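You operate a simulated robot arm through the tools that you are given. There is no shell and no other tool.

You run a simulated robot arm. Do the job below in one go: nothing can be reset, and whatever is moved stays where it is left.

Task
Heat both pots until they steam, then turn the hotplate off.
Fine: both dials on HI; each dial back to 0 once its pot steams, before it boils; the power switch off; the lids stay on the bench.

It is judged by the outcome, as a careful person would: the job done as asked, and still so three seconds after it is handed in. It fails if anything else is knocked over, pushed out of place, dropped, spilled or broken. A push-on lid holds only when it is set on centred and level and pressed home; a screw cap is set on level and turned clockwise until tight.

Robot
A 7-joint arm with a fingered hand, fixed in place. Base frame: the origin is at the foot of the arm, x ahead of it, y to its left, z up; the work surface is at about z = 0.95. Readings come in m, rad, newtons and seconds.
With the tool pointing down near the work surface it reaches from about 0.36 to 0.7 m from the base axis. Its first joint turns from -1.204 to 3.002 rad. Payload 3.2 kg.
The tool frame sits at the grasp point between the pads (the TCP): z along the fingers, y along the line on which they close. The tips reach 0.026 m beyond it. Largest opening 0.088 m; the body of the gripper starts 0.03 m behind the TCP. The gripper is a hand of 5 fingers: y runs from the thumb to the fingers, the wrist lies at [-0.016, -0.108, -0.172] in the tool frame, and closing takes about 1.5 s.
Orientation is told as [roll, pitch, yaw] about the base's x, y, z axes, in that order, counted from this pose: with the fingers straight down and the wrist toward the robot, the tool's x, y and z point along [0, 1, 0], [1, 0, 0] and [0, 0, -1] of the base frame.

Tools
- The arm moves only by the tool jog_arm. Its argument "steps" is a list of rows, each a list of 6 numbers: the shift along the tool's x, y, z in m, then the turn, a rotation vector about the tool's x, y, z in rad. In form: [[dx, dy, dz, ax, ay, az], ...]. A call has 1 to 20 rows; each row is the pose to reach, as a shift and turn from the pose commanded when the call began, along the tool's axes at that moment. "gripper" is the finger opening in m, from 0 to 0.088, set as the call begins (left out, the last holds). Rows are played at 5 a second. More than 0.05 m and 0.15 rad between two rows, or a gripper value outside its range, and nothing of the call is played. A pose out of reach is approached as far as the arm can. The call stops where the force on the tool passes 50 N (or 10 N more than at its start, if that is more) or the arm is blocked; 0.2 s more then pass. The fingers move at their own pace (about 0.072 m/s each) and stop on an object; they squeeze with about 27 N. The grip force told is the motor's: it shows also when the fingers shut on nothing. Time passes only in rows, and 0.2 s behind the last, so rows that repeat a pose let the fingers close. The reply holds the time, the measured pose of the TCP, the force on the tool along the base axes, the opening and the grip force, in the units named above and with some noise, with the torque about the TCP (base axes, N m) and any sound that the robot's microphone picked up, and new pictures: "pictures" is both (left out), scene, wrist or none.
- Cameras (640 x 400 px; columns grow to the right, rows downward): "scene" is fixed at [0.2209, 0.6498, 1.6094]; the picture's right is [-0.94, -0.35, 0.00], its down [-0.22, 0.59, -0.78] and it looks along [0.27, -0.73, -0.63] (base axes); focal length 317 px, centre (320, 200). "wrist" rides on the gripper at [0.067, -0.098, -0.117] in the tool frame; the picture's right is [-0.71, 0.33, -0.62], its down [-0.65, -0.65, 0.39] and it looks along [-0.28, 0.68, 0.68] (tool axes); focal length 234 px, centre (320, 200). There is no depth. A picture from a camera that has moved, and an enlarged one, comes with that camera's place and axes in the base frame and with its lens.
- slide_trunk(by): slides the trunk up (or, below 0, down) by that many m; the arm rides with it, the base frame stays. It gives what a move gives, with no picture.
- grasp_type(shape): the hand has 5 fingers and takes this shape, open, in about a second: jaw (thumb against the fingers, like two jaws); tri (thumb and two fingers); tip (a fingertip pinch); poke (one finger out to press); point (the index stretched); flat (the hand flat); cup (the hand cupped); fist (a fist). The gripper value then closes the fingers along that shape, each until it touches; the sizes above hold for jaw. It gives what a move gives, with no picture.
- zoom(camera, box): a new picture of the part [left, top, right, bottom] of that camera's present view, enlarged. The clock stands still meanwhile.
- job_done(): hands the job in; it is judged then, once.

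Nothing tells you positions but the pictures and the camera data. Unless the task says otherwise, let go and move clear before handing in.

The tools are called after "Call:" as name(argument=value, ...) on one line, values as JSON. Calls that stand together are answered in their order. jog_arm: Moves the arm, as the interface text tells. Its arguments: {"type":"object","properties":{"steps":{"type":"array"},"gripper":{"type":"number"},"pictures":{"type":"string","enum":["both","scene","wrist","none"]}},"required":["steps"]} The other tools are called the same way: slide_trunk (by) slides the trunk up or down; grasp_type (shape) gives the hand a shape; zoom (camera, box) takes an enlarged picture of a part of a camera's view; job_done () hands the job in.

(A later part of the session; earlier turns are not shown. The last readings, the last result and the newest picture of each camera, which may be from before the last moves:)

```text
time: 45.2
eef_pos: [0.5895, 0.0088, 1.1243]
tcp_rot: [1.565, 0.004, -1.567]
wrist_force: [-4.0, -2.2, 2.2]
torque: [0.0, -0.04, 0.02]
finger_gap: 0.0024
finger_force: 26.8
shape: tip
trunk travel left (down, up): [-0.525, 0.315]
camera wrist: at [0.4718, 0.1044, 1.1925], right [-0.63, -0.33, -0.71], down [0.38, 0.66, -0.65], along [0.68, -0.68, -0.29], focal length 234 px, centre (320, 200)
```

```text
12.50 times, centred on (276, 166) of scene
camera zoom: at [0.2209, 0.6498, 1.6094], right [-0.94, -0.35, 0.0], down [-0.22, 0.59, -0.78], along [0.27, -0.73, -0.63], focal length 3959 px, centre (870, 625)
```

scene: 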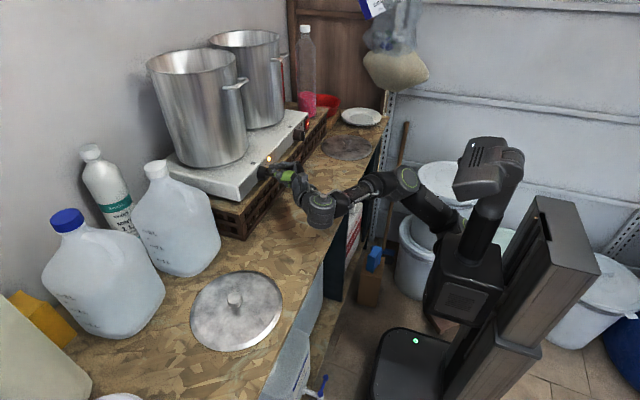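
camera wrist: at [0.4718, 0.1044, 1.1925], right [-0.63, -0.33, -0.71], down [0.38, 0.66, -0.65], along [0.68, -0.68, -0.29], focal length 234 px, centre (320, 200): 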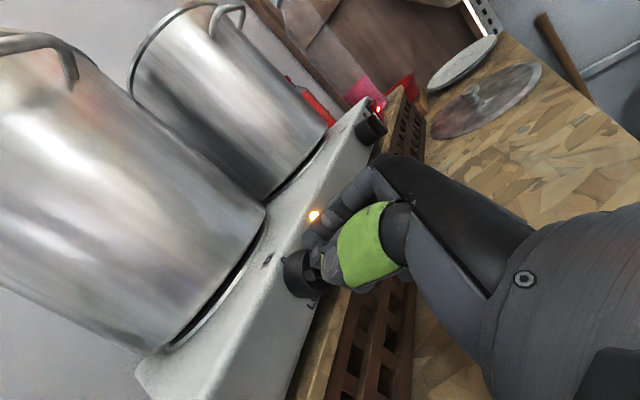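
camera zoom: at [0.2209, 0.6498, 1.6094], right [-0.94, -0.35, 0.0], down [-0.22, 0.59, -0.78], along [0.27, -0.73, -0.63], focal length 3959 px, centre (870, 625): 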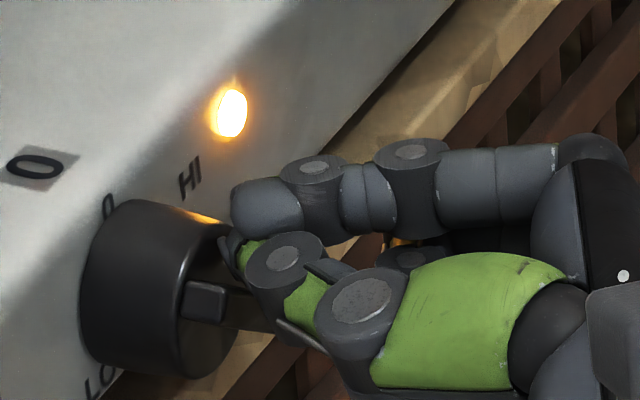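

The bar is coming back (about 127°). Continuing the nudge left and down.

Call:
jog_arm(steps=[[-0.001, -0.004, 0, 0, 0, 0], [-0.003, -0.007, 0, 0, 0, 0], [-0.005, -0.008, 0, 0, 0, 0]])

Call:
zoom(camera="wrist", box=[255, 205, 355, 305])

Call:
zoom(camera="scene", box=[256, 150, 296, 182])

```text
time: 46.0
eef_pos: [0.5874, 0.0145, 1.124]
tcp_rot: [1.57, 0.007, -1.569]
wrist_force: [2.5, -5.0, 20.7]
torque: [0.03, -0.39, -0.13]
finger_gap: 0.0024
finger_force: 27.0
shape: tip
trunk travel left (down, up): [-0.525, 0.315]
camera wrist: at [0.4709, 0.1105, 1.1898], right [-0.62, -0.33, -0.71], down [0.39, 0.66, -0.64], along [0.68, -0.68, -0.28], focal length 234 px, centre (320, 200)
```

scene: 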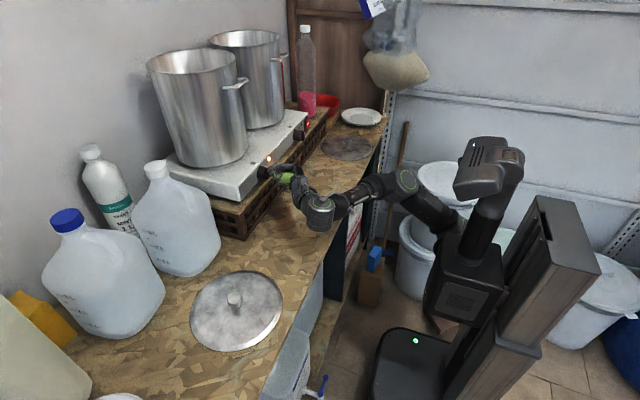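
wrist: 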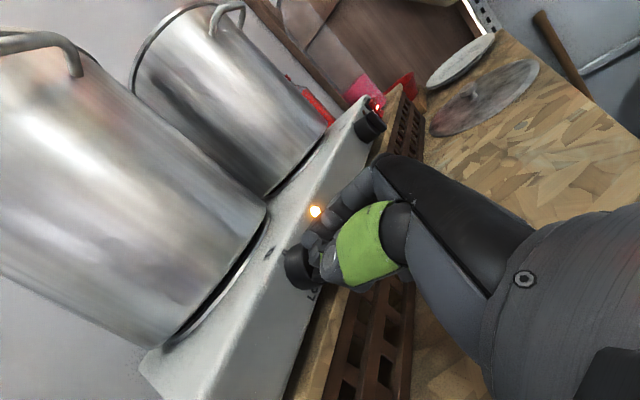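

```text
4.00 times, centred on (305, 255) of wrist
camera zoom: at [0.4709, 0.1105, 1.1898], right [-0.62, -0.33, -0.71], down [0.39, 0.66, -0.64], along [0.68, -0.68, -0.28], focal length 937 px, centre (380, -20)
```

zoom: 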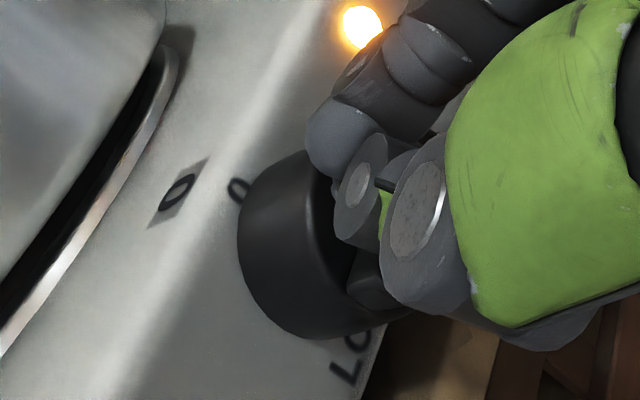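

```text
12.50 times, centred on (276, 166) of scene
camera zoom: at [0.2209, 0.6498, 1.6094], right [-0.94, -0.35, 0.0], down [-0.22, 0.59, -0.78], along [0.27, -0.73, -0.63], focal length 3959 px, centre (870, 625)
```

zoom: 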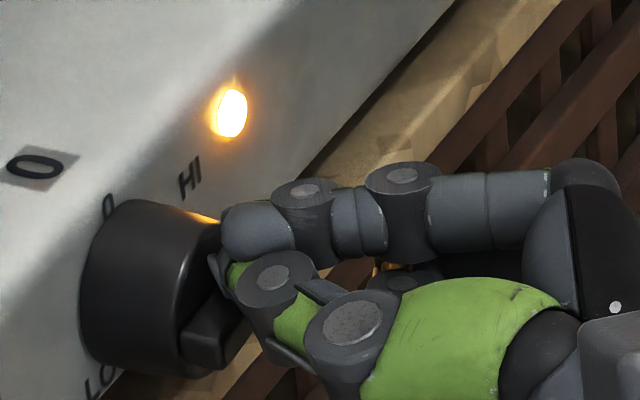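

The tail is nearly level (about 100–108°) with 21 N on it. A couple of millimetres more should drop it into the HI detent.

Call:
jog_arm(steps=[[-0.0015, -0.0005, 0, 0, 0, 0], [-0.0025, -0.001, 0, 0, 0, 0]])

Call:
zoom(camera="wrist", box=[255, 205, 355, 305])

Call:
zoom(camera="scene", box=[256, 150, 296, 182])

```text
time: 46.6
eef_pos: [0.5878, 0.0264, 1.112]
tcp_rot: [1.554, -0.002, -1.558]
wrist_force: [-5.8, 7.9, 0.9]
torque: [0.02, -0.04, 0.08]
finger_gap: 0.0028
finger_force: 27.6
shape: tip
trunk travel left (down, up): [-0.525, 0.315]
camera wrist: at [0.4716, 0.1206, 1.1808], right [-0.63, -0.34, -0.7], down [0.37, 0.66, -0.66], along [0.68, -0.67, -0.29], focal length 234 px, centre (320, 200)
```

scene: 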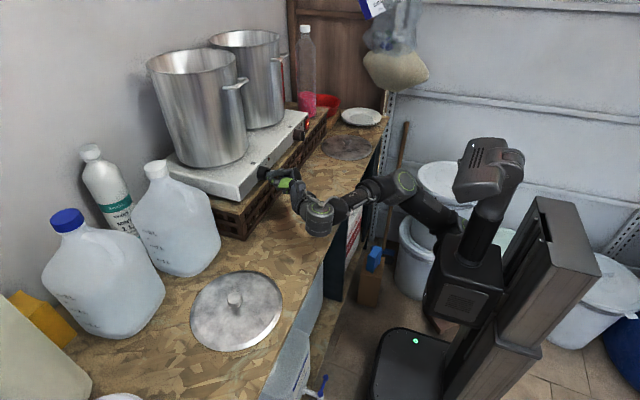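
wrist: 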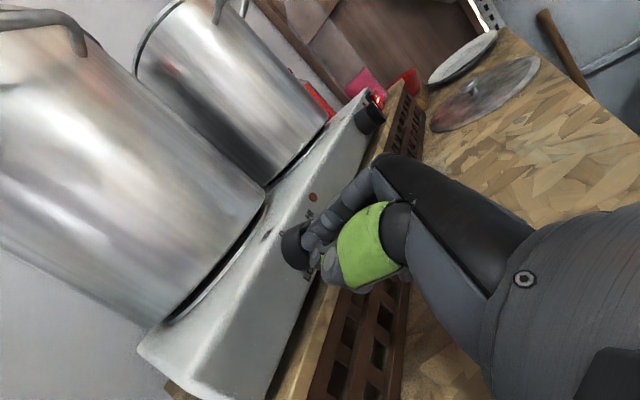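

```text
4.00 times, centred on (305, 255) of wrist
camera zoom: at [0.4716, 0.1206, 1.1808], right [-0.63, -0.34, -0.7], down [0.37, 0.66, -0.66], along [0.68, -0.67, -0.29], focal length 937 px, centre (380, -20)
```

zoom: 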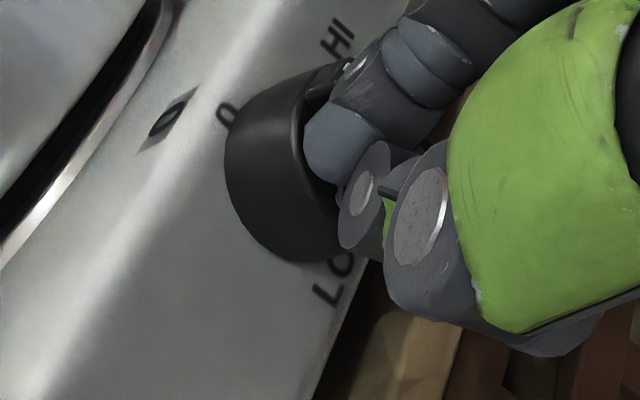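

```text
12.50 times, centred on (276, 166) of scene
camera zoom: at [0.2209, 0.6498, 1.6094], right [-0.94, -0.35, 0.0], down [-0.22, 0.59, -0.78], along [0.27, -0.73, -0.63], focal length 3959 px, centre (870, 625)
```

zoom: 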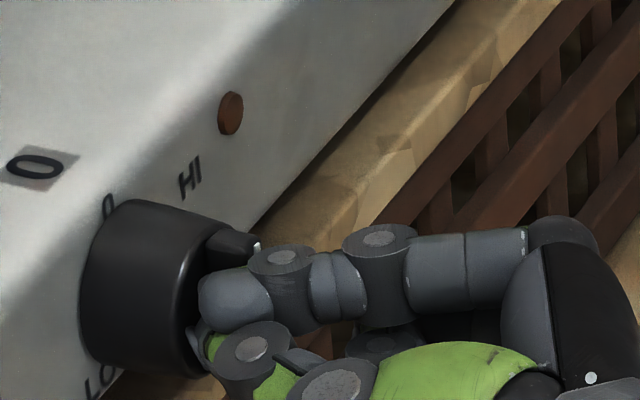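

It sprang back past HI to near 0 (lamp off), so single-sided pushing overshoots through these detents. Instead I'll use both fingertips on the same side of the bar: index pushes the head while the thumb blocks the tail, so the bar must follow the hand's angle. I'll back off, set a 15 mm gap and roll to -57°.

Call:
jog_arm(steps=[[0, -0.004, -0.02, 0, 0, 0], [0, -0.008, -0.04, 0, 0, 0], [0.001, -0.0112, -0.04, 0, 0, -0.125], [0.002, -0.0112, -0.04, 0, 0, -0.25], [0.003, -0.0112, -0.04, 0, 0, -0.375], [0.004, -0.0112, -0.04, 0, 0, -0.5], [0.005, -0.0112, -0.04, 0, 0, -0.625], [0.006, -0.0112, -0.04, 0, 0, -0.75], [0.007, -0.0112, -0.04, 0, 0, -0.875], [0.0075, -0.0112, -0.04, 0, 0, -1.0], [0.0075, -0.0112, -0.04, 0, 0, -1.0]], gripper=0.015)

Call:
zoom(camera="wrist", box=[220, 160, 380, 310])

Call:
zoom(camera="scene", box=[240, 140, 304, 190])

```text
time: 49.0
eef_pos: [0.5502, 0.0302, 1.1226]
tcp_rot: [1.553, -0.999, -1.552]
wrist_force: [-0.4, -0.3, 1.3]
torque: [0.0, 0.02, -0.01]
finger_gap: 0.0148
finger_force: 0.1
shape: tip
trunk travel left (down, up): [-0.525, 0.315]
camera wrist: at [0.433, 0.1372, 1.0789], right [-0.62, -0.78, -0.1], down [0.38, -0.19, -0.9], along [0.68, -0.6, 0.41], focal length 234 px, centre (320, 200)
```

scene: 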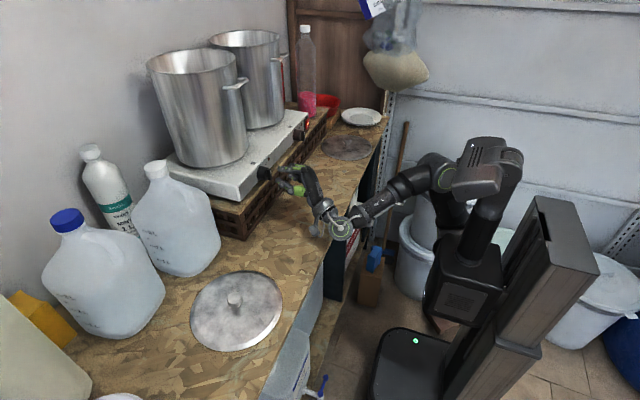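
wrist: 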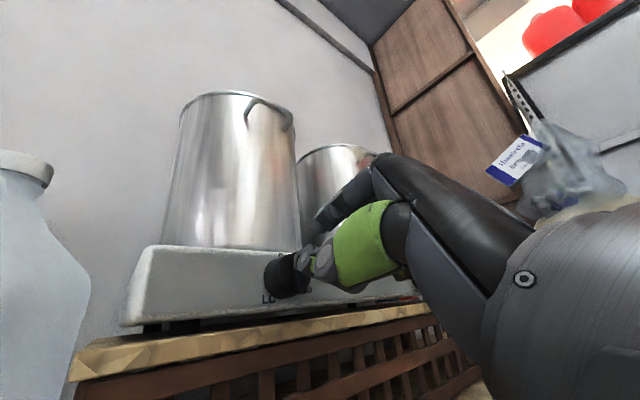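

```text
2.67 times, centred on (300, 235) of wrist
camera zoom: at [0.433, 0.1372, 1.0789], right [-0.62, -0.78, -0.1], down [0.38, -0.19, -0.9], along [0.68, -0.6, 0.41], focal length 624 px, centre (373, 107)
```

zoom: 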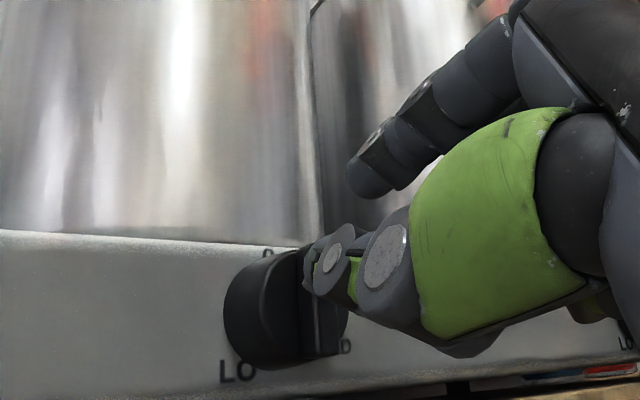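

```text
8.00 times, centred on (272, 165) of scene
camera zoom: at [0.2209, 0.6498, 1.6094], right [-0.94, -0.35, 0.0], down [-0.22, 0.59, -0.78], along [0.27, -0.73, -0.63], focal length 2534 px, centre (704, 480)
```

zoom: 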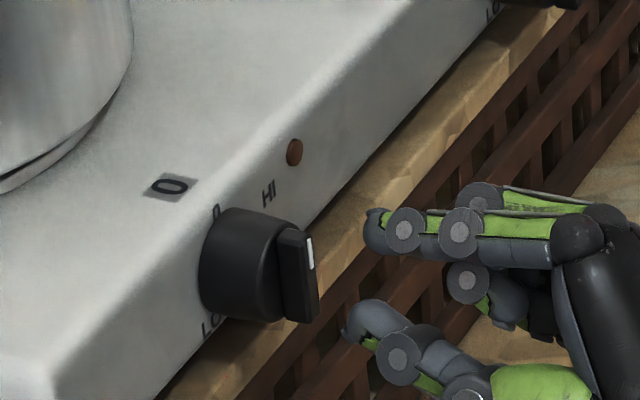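

The dial is back exactly at 0. Both fingertips are visible now, so I'll measure them more closely before engaging.

Call:
zoom(camera="wrist", box=[270, 190, 350, 250])

Call:
zoom(camera="scene", box=[276, 156, 308, 186])

```text
6.67 times, centred on (310, 220) of wrist
camera zoom: at [0.433, 0.1372, 1.0789], right [-0.62, -0.78, -0.1], down [0.38, -0.19, -0.9], along [0.68, -0.6, 0.41], focal length 1561 px, centre (387, 67)
```

zoom: 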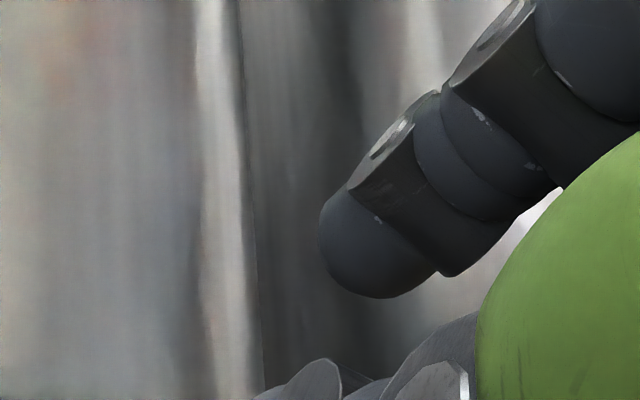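

```text
13.33 times, centred on (292, 171) of scene
camera zoom: at [0.2209, 0.6498, 1.6094], right [-0.94, -0.35, 0.0], down [-0.22, 0.59, -0.78], along [0.27, -0.73, -0.63], focal length 4223 px, centre (693, 587)
```

zoom: 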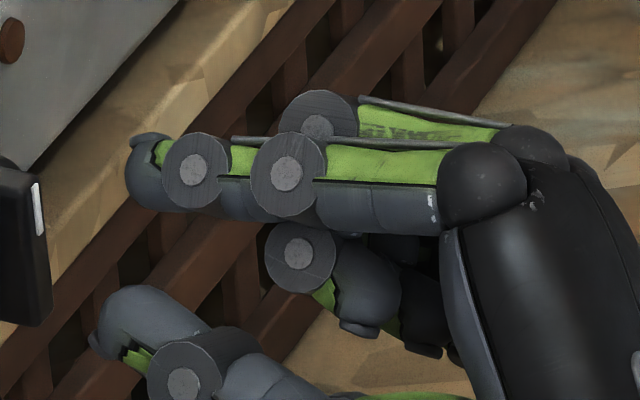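

Call:
jog_arm(steps=[[0, 0, 0, 0, 0, 0], [0, 0, 0, 0, 0, 0]], gripper=0.008, pictures="none")

Call:
zoom(camera="wrist", box=[265, 190, 365, 270])

Call:
zoom(camera="scene", box=[266, 150, 308, 186])

```text
time: 49.6
eef_pos: [0.5515, 0.0298, 1.1243]
tcp_rot: [1.553, -0.995, -1.554]
wrist_force: [-0.1, -0.3, -0.6]
torque: [-0.01, 0.03, 0.01]
finger_gap: 0.008
finger_force: 0.0
shape: tip
trunk travel left (down, up): [-0.525, 0.315]
```

```text
5.00 times, centred on (315, 230) of wrist
camera zoom: at [0.4329, 0.1372, 1.0793], right [-0.62, -0.78, -0.1], down [0.38, -0.19, -0.91], along [0.68, -0.6, 0.41], focal length 1171 px, centre (345, 50)
```

zoom: 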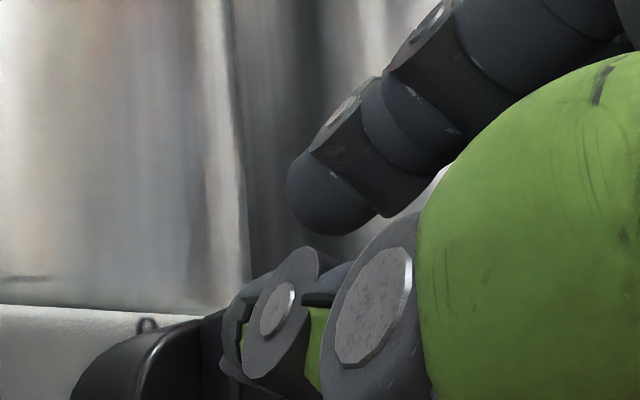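

```text
11.11 times, centred on (287, 168) of scene
camera zoom: at [0.2209, 0.6498, 1.6094], right [-0.94, -0.35, 0.0], down [-0.22, 0.59, -0.78], along [0.27, -0.73, -0.63], focal length 3519 px, centre (687, 556)
```

zoom: 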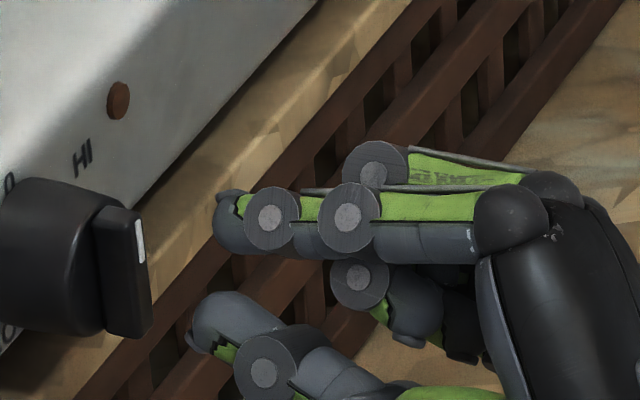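

Fingertips are measured: about 26 mm apart, on a line that will hold the bar at 96° + roll. I'll go in on the left of the bar and close up to it with both fingertips.

Call:
jog_arm(steps=[[0.0038, -0.0106, 0, 0, 0, 0], [0.0038, -0.0106, 0.016, 0, 0, 0], [0.0038, -0.0106, 0.03, 0, 0, 0], [-0.0002, -0.008, 0.03, 0, 0, 0], [-0.0043, -0.0054, 0.03, 0, 0, 0], [-0.0083, -0.0028, 0.03, 0, 0, 0]])

Call:
zoom(camera="wrist", box=[250, 190, 370, 290])

Call:
zoom(camera="scene", box=[252, 150, 294, 186])

```text
time: 51.0
eef_pos: [0.5784, 0.025, 1.1156]
tcp_rot: [1.555, -0.997, -1.553]
wrist_force: [-1.1, 0.7, 1.3]
torque: [-0.02, -0.02, 0.02]
finger_gap: 0.0078
finger_force: 0.0
shape: tip
trunk travel left (down, up): [-0.525, 0.315]
camera wrist: at [0.462, 0.1326, 1.0723], right [-0.62, -0.78, -0.1], down [0.38, -0.19, -0.9], along [0.68, -0.6, 0.41], focal length 234 px, centre (320, 200)
```

scene: 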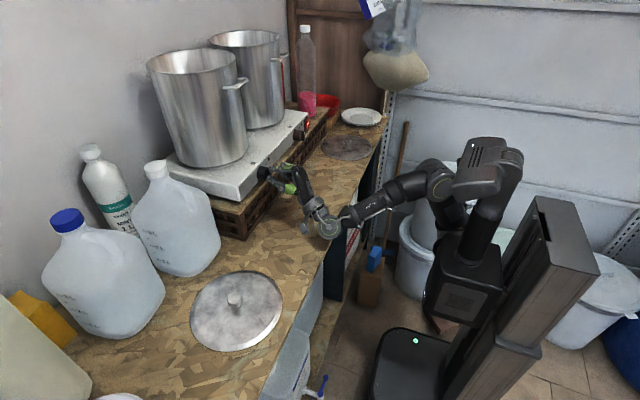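
wrist: 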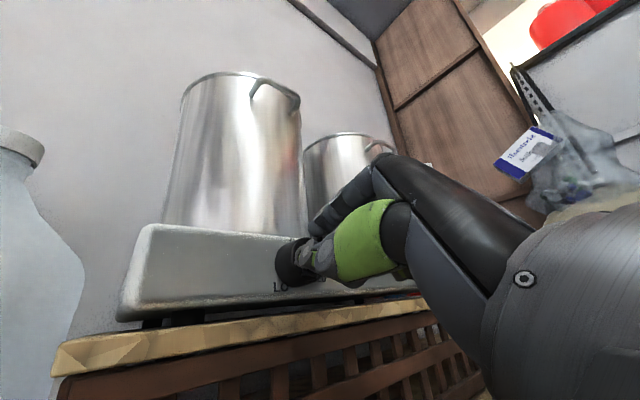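

```text
4.00 times, centred on (310, 240) of wrist
camera zoom: at [0.462, 0.1326, 1.0723], right [-0.62, -0.78, -0.1], down [0.38, -0.19, -0.9], along [0.68, -0.6, 0.41], focal length 937 px, centre (360, 40)
```

zoom: 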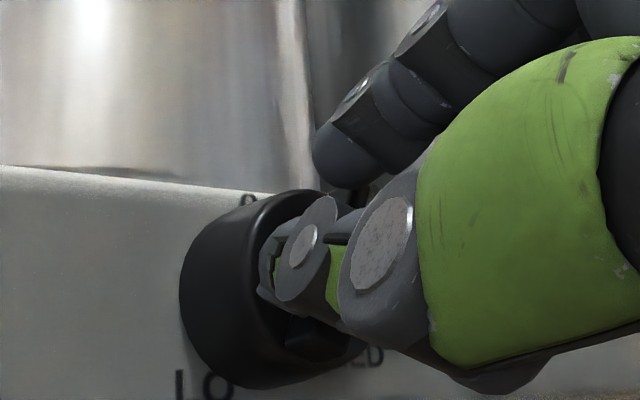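

```text
11.11 times, centred on (273, 168) of scene
camera zoom: at [0.2209, 0.6498, 1.6094], right [-0.94, -0.35, 0.0], down [-0.22, 0.59, -0.78], along [0.27, -0.73, -0.63], focal length 3519 px, centre (842, 556)
```

zoom: 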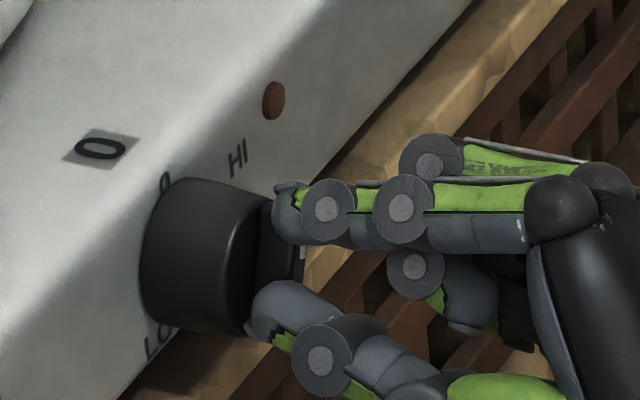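

Light contact only, with the bar sitting under both tips. Now I roll the hand about the dial axis to carry the bar to about 80°.

Call:
jog_arm(steps=[[-0.0003, 0.0009, 0, 0, 0, 0.12], [-0.0006, 0.0018, 0, 0, 0, 0.24], [-0.0011, 0.0026, 0, 0, 0, 0.36], [-0.0017, 0.0034, 0, 0, 0, 0.48], [-0.0023, 0.0041, 0, 0, 0, 0.6], [-0.003, 0.0047, 0, 0, 0, 0.72]])

Call:
zoom(camera="wrist", box=[250, 190, 370, 290])

Call:
zoom(camera="scene", box=[252, 150, 294, 186])

```text
time: 52.4
eef_pos: [0.5798, 0.0197, 1.1192]
tcp_rot: [1.562, -0.273, -1.564]
wrist_force: [-1.0, 0.5, 1.2]
torque: [0.02, 0.01, 0.02]
finger_gap: 0.0082
finger_force: 0.1
shape: tip
trunk travel left (down, up): [-0.525, 0.315]
camera wrist: at [0.4632, 0.1294, 1.1578], right [-0.63, -0.51, -0.59], down [0.38, 0.46, -0.81], along [0.68, -0.73, -0.09], focal length 234 px, centre (320, 200)
```

scene: 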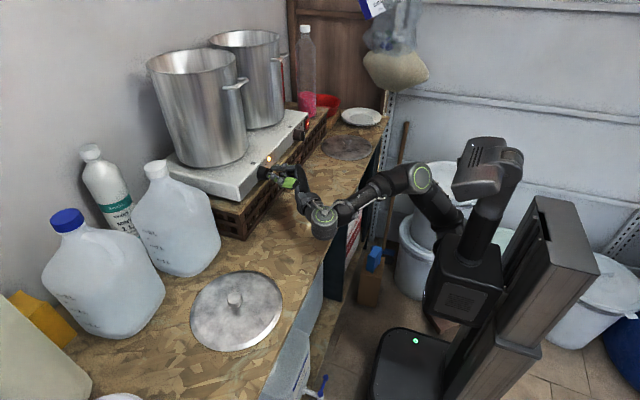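
wrist: 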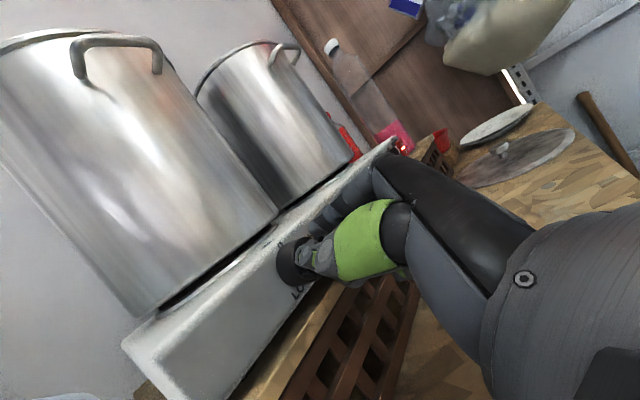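

```text
4.00 times, centred on (310, 240) of wrist
camera zoom: at [0.4632, 0.1294, 1.1578], right [-0.63, -0.51, -0.59], down [0.38, 0.46, -0.81], along [0.68, -0.73, -0.09], focal length 937 px, centre (360, 40)
```

zoom: 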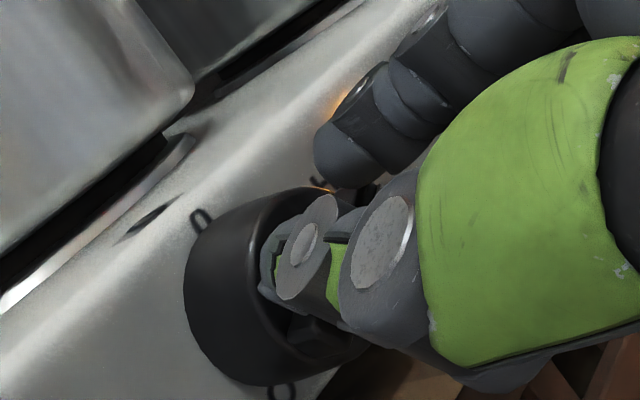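

```text
11.11 times, centred on (273, 168) of scene
camera zoom: at [0.2209, 0.6498, 1.6094], right [-0.94, -0.35, 0.0], down [-0.22, 0.59, -0.78], along [0.27, -0.73, -0.63], focal length 3519 px, centre (842, 556)
```

zoom: 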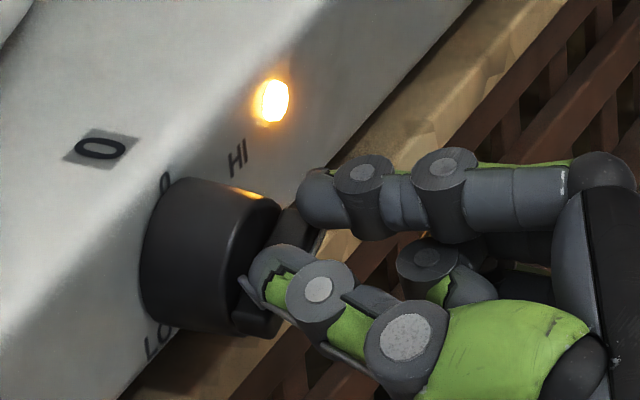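

Lamp 1 is on, and the bar followed the hand quietly to roughly 75–80° with no force left. I'll draw straight back to confirm it rests on HI.

Call:
jog_arm(steps=[[0.001, 0, -0.02, 0, 0, 0], [0.001, 0, -0.04, 0, 0, 0]])

Call:
zoom(camera="wrist", box=[230, 190, 350, 290])

Call:
zoom(camera="scene", box=[252, 150, 294, 186])

Call:
zoom(camera="scene", box=[130, 10, 310, 120])

```text
time: 53.0
eef_pos: [0.5391, 0.019, 1.1213]
tcp_rot: [1.563, -0.277, -1.566]
wrist_force: [0.0, 0.0, 0.2]
torque: [-0.01, 0.03, 0.03]
finger_gap: 0.0082
finger_force: 0.0
shape: tip
trunk travel left (down, up): [-0.525, 0.315]
camera wrist: at [0.4227, 0.1294, 1.1594], right [-0.63, -0.51, -0.59], down [0.38, 0.45, -0.81], along [0.68, -0.73, -0.09], focal length 234 px, centre (320, 200)
```

scene: 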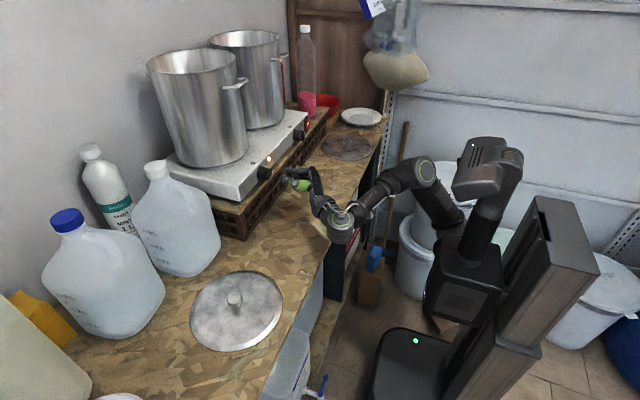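
wrist: 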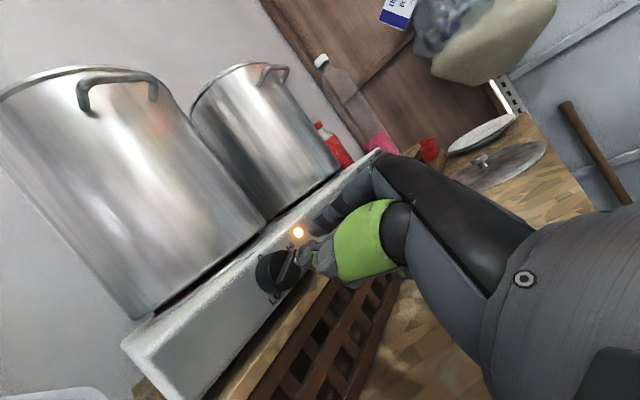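

```text
4.00 times, centred on (290, 240) of wrist
camera zoom: at [0.4227, 0.1294, 1.1594], right [-0.63, -0.51, -0.59], down [0.38, 0.45, -0.81], along [0.68, -0.73, -0.09], focal length 937 px, centre (440, 40)
```

zoom: 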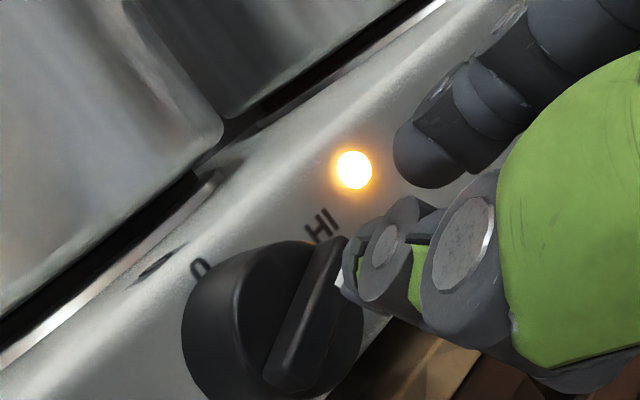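

```text
11.11 times, centred on (273, 168) of scene
camera zoom: at [0.2209, 0.6498, 1.6094], right [-0.94, -0.35, 0.0], down [-0.22, 0.59, -0.78], along [0.27, -0.73, -0.63], focal length 3519 px, centre (842, 556)
```

zoom: 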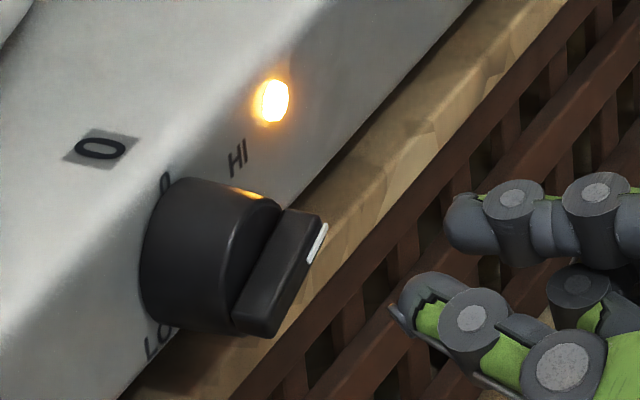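

```text
3.56 times, centred on (220, 65) of scene
camera zoom: at [0.2209, 0.6498, 1.6094], right [-0.94, -0.35, 0.0], down [-0.22, 0.59, -0.78], along [0.27, -0.73, -0.63], focal length 1126 px, centre (676, 680)
```

zoom: 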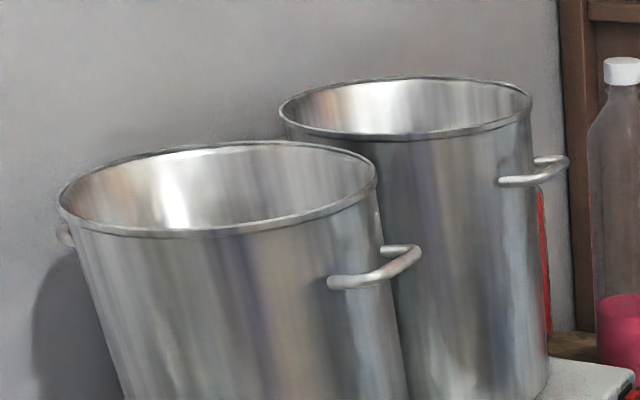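

Dial 1 is on HI (bar at about 78°, lamp lit) with no steam yet. I'll pre-position the closed tip just above the bar's left (tail) end, standing off 5 cm, ready to push it back to 0, and then watch the pot.

Call:
jog_arm(steps=[[0.002, 0.0012, 0.004, 0, 0, 0.0923], [0.004, 0.0025, 0.008, 0, 0, 0.1847], [0.0059, 0.0037, 0.011, 0, 0, 0.277], [0.0059, 0.0037, 0.011, 0, 0, 0.277], [0.0059, 0.0037, 0.011, 0, 0, 0.277]], gripper=0)

Call:
zoom(camera="wrist", box=[240, 180, 360, 280])

Call:
zoom(camera="scene", box=[252, 150, 294, 186])

Call:
zoom(camera="scene", box=[130, 0, 310, 110])

```text
time: 54.2
eef_pos: [0.5503, 0.0183, 1.1268]
tcp_rot: [1.562, 0.001, -1.568]
wrist_force: [0.7, -0.5, -0.1]
torque: [-0.02, -0.06, -0.03]
finger_gap: 0.0001
finger_force: 27.2
shape: tip
trunk travel left (down, up): [-0.525, 0.315]
camera wrist: at [0.4348, 0.1134, 1.1946], right [-0.63, -0.33, -0.7], down [0.38, 0.66, -0.65], along [0.68, -0.68, -0.29], focal length 234 px, centre (320, 200)
```

scene: 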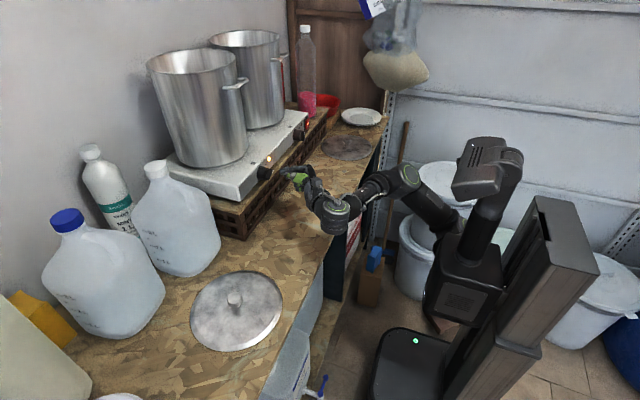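
wrist: 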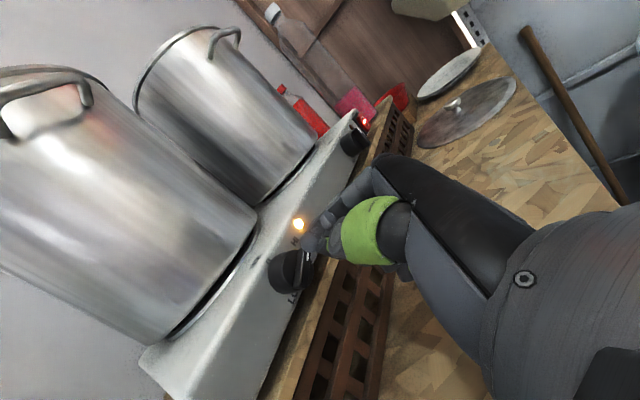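

```text
4.00 times, centred on (300, 230) of wrist
camera zoom: at [0.4348, 0.1134, 1.1946], right [-0.63, -0.33, -0.7], down [0.38, 0.66, -0.65], along [0.68, -0.68, -0.29], focal length 937 px, centre (400, 80)
```

zoom: 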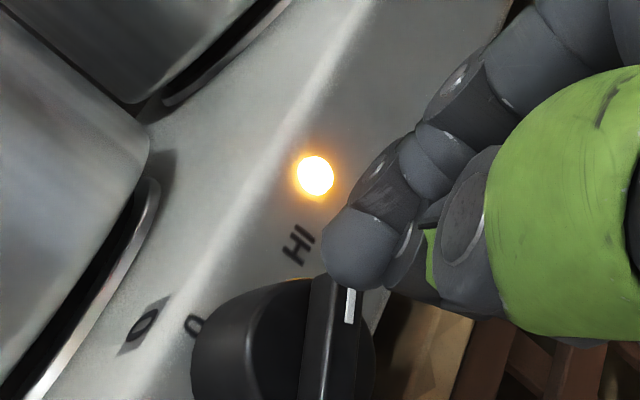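

```text
11.11 times, centred on (273, 168) of scene
camera zoom: at [0.2209, 0.6498, 1.6094], right [-0.94, -0.35, 0.0], down [-0.22, 0.59, -0.78], along [0.27, -0.73, -0.63], focal length 3519 px, centre (842, 556)
```

zoom: 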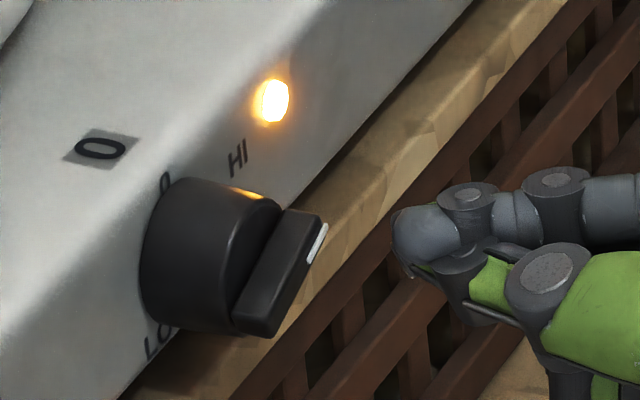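

```text
3.56 times, centred on (220, 55) of scene
camera zoom: at [0.2209, 0.6498, 1.6094], right [-0.94, -0.35, 0.0], down [-0.22, 0.59, -0.78], along [0.27, -0.73, -0.63], focal length 1126 px, centre (676, 716)
```

zoom: 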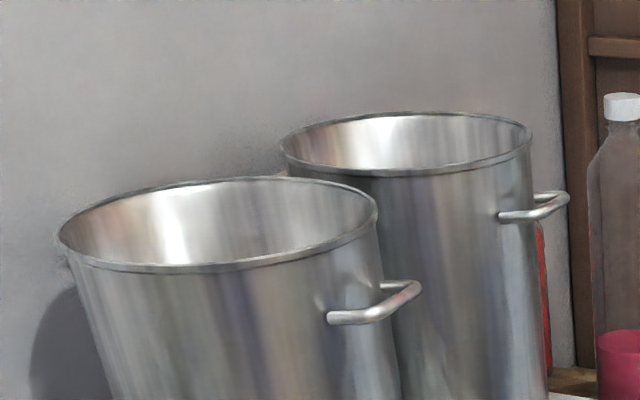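

Dial 1 confirmed at about 78–80°, which is HI. Waiting and watching pot 1.

Call:
jog_arm(steps=[[0, 0, 0, 0, 0, 0], [0, 0, 0, 0, 0, 0], [0, 0, 0, 0, 0, 0], [0, 0, 0, 0, 0, 0], [0, 0, 0, 0, 0, 0], [0, 0, 0, 0, 0, 0], [0, 0, 0, 0, 0, 0], [0, 0, 0, 0, 0, 0], [0, 0, 0, 0, 0, 0], [0, 0, 0, 0, 0, 0], [0, 0, 0, 0, 0, 0], [0, 0, 0, 0, 0, 0], [0, 0, 0, 0, 0, 0], [0, 0, 0, 0, 0, 0], [0, 0, 0, 0, 0, 0]], pictures="none")

Call:
zoom(camera="scene", box=[130, 0, 310, 110])

```text
time: 57.4
eef_pos: [0.5505, 0.0173, 1.1263]
tcp_rot: [1.56, -0.001, -1.567]
wrist_force: [0.8, -0.6, 0.9]
torque: [0.0, -0.01, 0.01]
finger_gap: 0.0
finger_force: 27.1
shape: tip
trunk travel left (down, up): [-0.525, 0.315]
```

```text
3.56 times, centred on (220, 55) of scene
camera zoom: at [0.2209, 0.6498, 1.6094], right [-0.94, -0.35, 0.0], down [-0.22, 0.59, -0.78], along [0.27, -0.73, -0.63], focal length 1126 px, centre (676, 716)
```

zoom: 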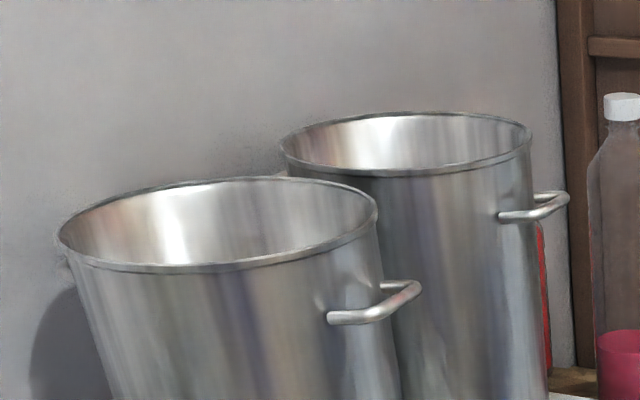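

Call:
jog_arm(steps=[[0, 0, 0, 0, 0, 0], [0, 0, 0, 0, 0, 0], [0, 0, 0, 0, 0, 0], [0, 0, 0, 0, 0, 0], [0, 0, 0, 0, 0, 0], [0, 0, 0, 0, 0, 0], [0, 0, 0, 0, 0, 0], [0, 0, 0, 0, 0, 0], [0, 0, 0, 0, 0, 0], [0, 0, 0, 0, 0, 0], [0, 0, 0, 0, 0, 0], [0, 0, 0, 0, 0, 0], [0, 0, 0, 0, 0, 0], [0, 0, 0, 0, 0, 0], [0, 0, 0, 0, 0, 0], [0, 0, 0, 0, 0, 0], [0, 0, 0, 0, 0, 0], [0, 0, 0, 0, 0, 0]], pictures="none")

Call:
zoom(camera="scene", box=[130, 0, 310, 110])

```text
time: 61.2
eef_pos: [0.5505, 0.0179, 1.1272]
tcp_rot: [1.562, -0.001, -1.568]
wrist_force: [-0.7, 0.2, -0.3]
torque: [0.0, 0.03, -0.01]
finger_gap: 0.0
finger_force: 26.8
shape: tip
trunk travel left (down, up): [-0.525, 0.315]
```

```text
3.56 times, centred on (220, 55) of scene
camera zoom: at [0.2209, 0.6498, 1.6094], right [-0.94, -0.35, 0.0], down [-0.22, 0.59, -0.78], along [0.27, -0.73, -0.63], focal length 1126 px, centre (676, 716)
```

zoom: 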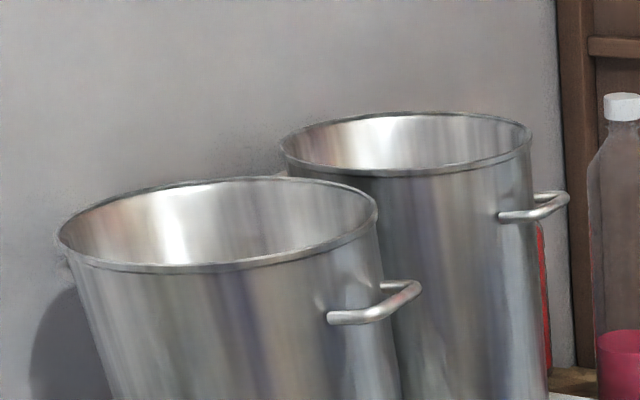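

No steam yet; I keep watching.

Call:
jog_arm(steps=[[0, 0, 0, 0, 0, 0], [0, 0, 0, 0, 0, 0], [0, 0, 0, 0, 0, 0], [0, 0, 0, 0, 0, 0], [0, 0, 0, 0, 0, 0], [0, 0, 0, 0, 0, 0], [0, 0, 0, 0, 0, 0], [0, 0, 0, 0, 0, 0], [0, 0, 0, 0, 0, 0], [0, 0, 0, 0, 0, 0], [0, 0, 0, 0, 0, 0], [0, 0, 0, 0, 0, 0], [0, 0, 0, 0, 0, 0], [0, 0, 0, 0, 0, 0], [0, 0, 0, 0, 0, 0], [0, 0, 0, 0, 0, 0], [0, 0, 0, 0, 0, 0], [0, 0, 0, 0, 0, 0]], pictures="none")

Call:
zoom(camera="scene", box=[130, 0, 310, 110])

```text
time: 65.0
eef_pos: [0.5527, 0.018, 1.127]
tcp_rot: [1.562, -0.001, -1.569]
wrist_force: [-0.6, -0.6, 0.1]
torque: [0.0, 0.01, 0.03]
finger_gap: 0.0001
finger_force: 26.7
shape: tip
trunk travel left (down, up): [-0.525, 0.315]
```

```text
3.56 times, centred on (220, 55) of scene
camera zoom: at [0.2209, 0.6498, 1.6094], right [-0.94, -0.35, 0.0], down [-0.22, 0.59, -0.78], along [0.27, -0.73, -0.63], focal length 1126 px, centre (676, 716)
```

zoom: 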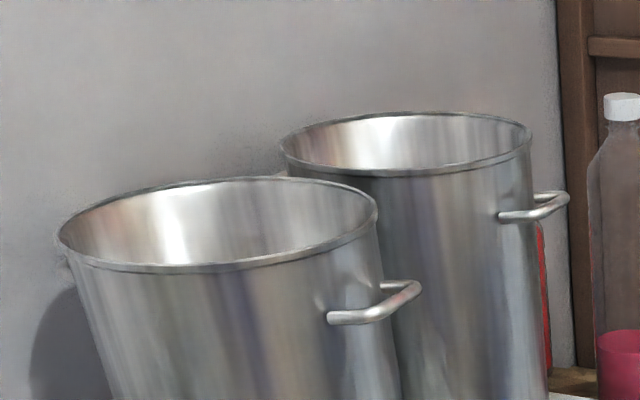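

Call:
jog_arm(steps=[[0, 0, 0, 0, 0, 0], [0, 0, 0, 0, 0, 0], [0, 0, 0, 0, 0, 0], [0, 0, 0, 0, 0, 0], [0, 0, 0, 0, 0, 0], [0, 0, 0, 0, 0, 0], [0, 0, 0, 0, 0, 0], [0, 0, 0, 0, 0, 0], [0, 0, 0, 0, 0, 0], [0, 0, 0, 0, 0, 0], [0, 0, 0, 0, 0, 0], [0, 0, 0, 0, 0, 0], [0, 0, 0, 0, 0, 0], [0, 0, 0, 0, 0, 0], [0, 0, 0, 0, 0, 0], [0, 0, 0, 0, 0, 0], [0, 0, 0, 0, 0, 0], [0, 0, 0, 0, 0, 0]], pictures="none")

Call:
zoom(camera="scene", box=[130, 0, 310, 110])

```text
time: 68.8
eef_pos: [0.5511, 0.0183, 1.1267]
tcp_rot: [1.561, 0.0, -1.567]
wrist_force: [-0.2, 0.8, 0.5]
torque: [0.0, 0.02, 0.0]
finger_gap: 0.0003
finger_force: 27.1
shape: tip
trunk travel left (down, up): [-0.525, 0.315]
```

```text
3.56 times, centred on (220, 55) of scene
camera zoom: at [0.2209, 0.6498, 1.6094], right [-0.94, -0.35, 0.0], down [-0.22, 0.59, -0.78], along [0.27, -0.73, -0.63], focal length 1126 px, centre (676, 716)
```

zoom: 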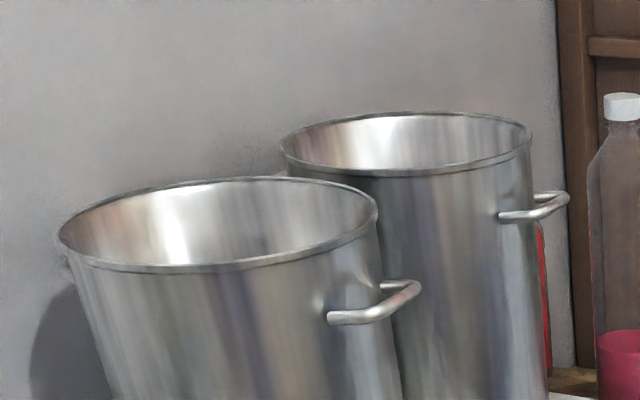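

I start the begin of a longer watch; still no steam at 69 s.

Call:
jog_arm(steps=[[0, 0, 0, 0, 0, 0], [0, 0, 0, 0, 0, 0], [0, 0, 0, 0, 0, 0], [0, 0, 0, 0, 0, 0], [0, 0, 0, 0, 0, 0], [0, 0, 0, 0, 0, 0], [0, 0, 0, 0, 0, 0], [0, 0, 0, 0, 0, 0], [0, 0, 0, 0, 0, 0], [0, 0, 0, 0, 0, 0], [0, 0, 0, 0, 0, 0], [0, 0, 0, 0, 0, 0], [0, 0, 0, 0, 0, 0], [0, 0, 0, 0, 0, 0], [0, 0, 0, 0, 0, 0], [0, 0, 0, 0, 0, 0], [0, 0, 0, 0, 0, 0], [0, 0, 0, 0, 0, 0]], pictures="none")

Call:
zoom(camera="scene", box=[130, 0, 310, 110])

```text
time: 72.6
eef_pos: [0.5514, 0.0165, 1.1258]
tcp_rot: [1.561, -0.001, -1.569]
wrist_force: [0.2, -0.8, -0.3]
torque: [0.02, 0.01, -0.01]
finger_gap: 0.0001
finger_force: 26.7
shape: tip
trunk travel left (down, up): [-0.525, 0.315]
```

```text
3.56 times, centred on (220, 55) of scene
camera zoom: at [0.2209, 0.6498, 1.6094], right [-0.94, -0.35, 0.0], down [-0.22, 0.59, -0.78], along [0.27, -0.73, -0.63], focal length 1126 px, centre (676, 716)
```

zoom: 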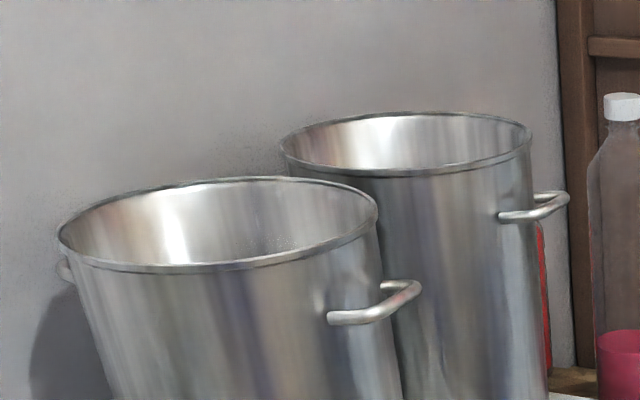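

Pot 1's interior looks slightly different. I'll look closer.

Call:
zoom(camera="scene", box=[140, 30, 245, 90])

Call:
zoom(camera="wrist", box=[0, 0, 260, 160])

```text
6.10 times, centred on (192, 60) of scene
camera zoom: at [0.2209, 0.6498, 1.6094], right [-0.94, -0.35, 0.0], down [-0.22, 0.59, -0.78], along [0.27, -0.73, -0.63], focal length 1930 px, centre (1097, 1053)
```

zoom: 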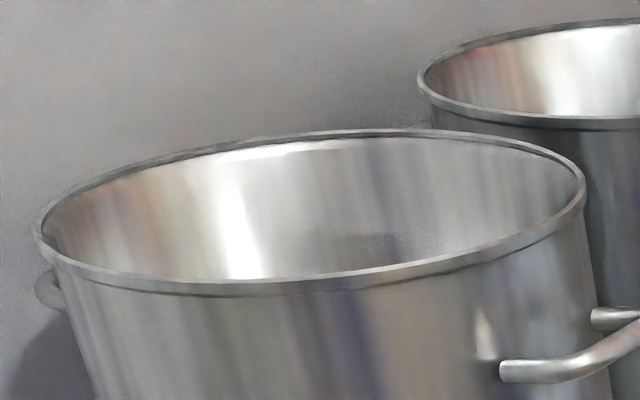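

```text
2.46 times, centred on (130, 80) of wrist
camera zoom: at [0.4347, 0.1135, 1.1946], right [-0.63, -0.33, -0.7], down [0.38, 0.66, -0.65], along [0.68, -0.68, -0.29], focal length 576 px, centre (788, 495)
```

zoom: 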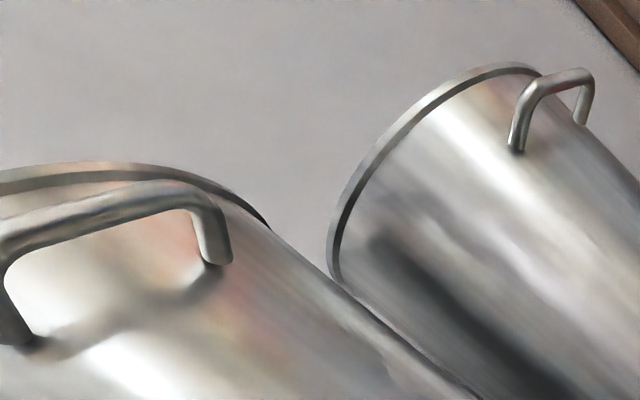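

A faint haze may be forming inside pot 1. I'll wait two more seconds and compare.

Call:
jog_arm(steps=[[0, 0, 0, 0, 0, 0], [0, 0, 0, 0, 0, 0], [0, 0, 0, 0, 0, 0], [0, 0, 0, 0, 0, 0], [0, 0, 0, 0, 0, 0], [0, 0, 0, 0, 0, 0], [0, 0, 0, 0, 0, 0], [0, 0, 0, 0, 0, 0]], pictures="scene")

Call:
zoom(camera="scene", box=[140, 30, 245, 90])

Call:
zoom(camera="scene", box=[130, 0, 310, 110])

```text
time: 74.4
eef_pos: [0.5505, 0.0169, 1.1269]
tcp_rot: [1.564, 0.002, -1.568]
wrist_force: [-0.6, 0.7, 0.2]
torque: [0.0, -0.01, 0.0]
finger_gap: 0.0
finger_force: 27.0
shape: tip
trunk travel left (down, up): [-0.525, 0.315]
```

scene: 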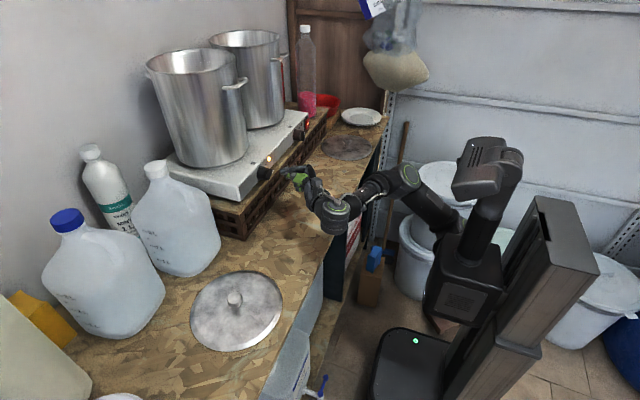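

```text
6.10 times, centred on (192, 60) of scene
camera zoom: at [0.2209, 0.6498, 1.6094], right [-0.94, -0.35, 0.0], down [-0.22, 0.59, -0.78], along [0.27, -0.73, -0.63], focal length 1930 px, centre (1097, 1053)
```

zoom: 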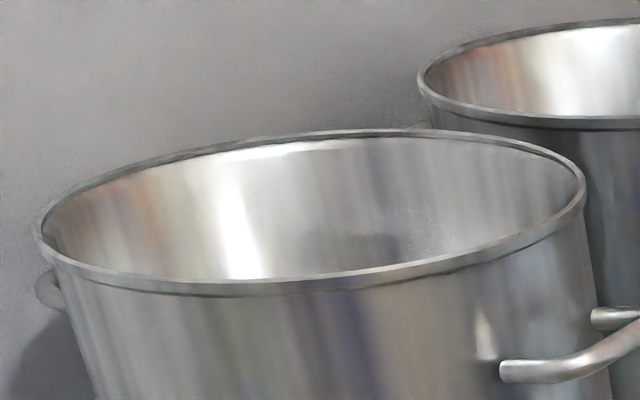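

```text
3.56 times, centred on (220, 55) of scene
camera zoom: at [0.2209, 0.6498, 1.6094], right [-0.94, -0.35, 0.0], down [-0.22, 0.59, -0.78], along [0.27, -0.73, -0.63], focal length 1126 px, centre (676, 716)
```

zoom: 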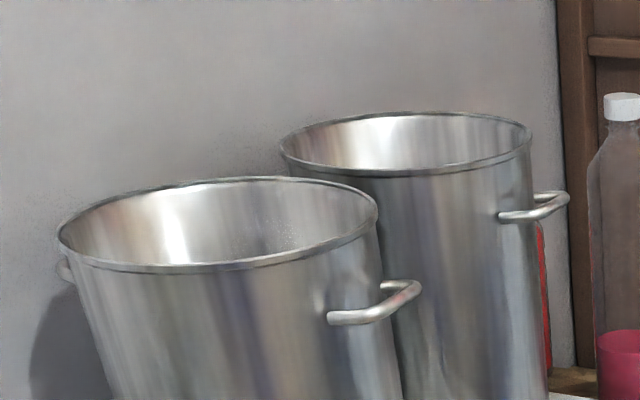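

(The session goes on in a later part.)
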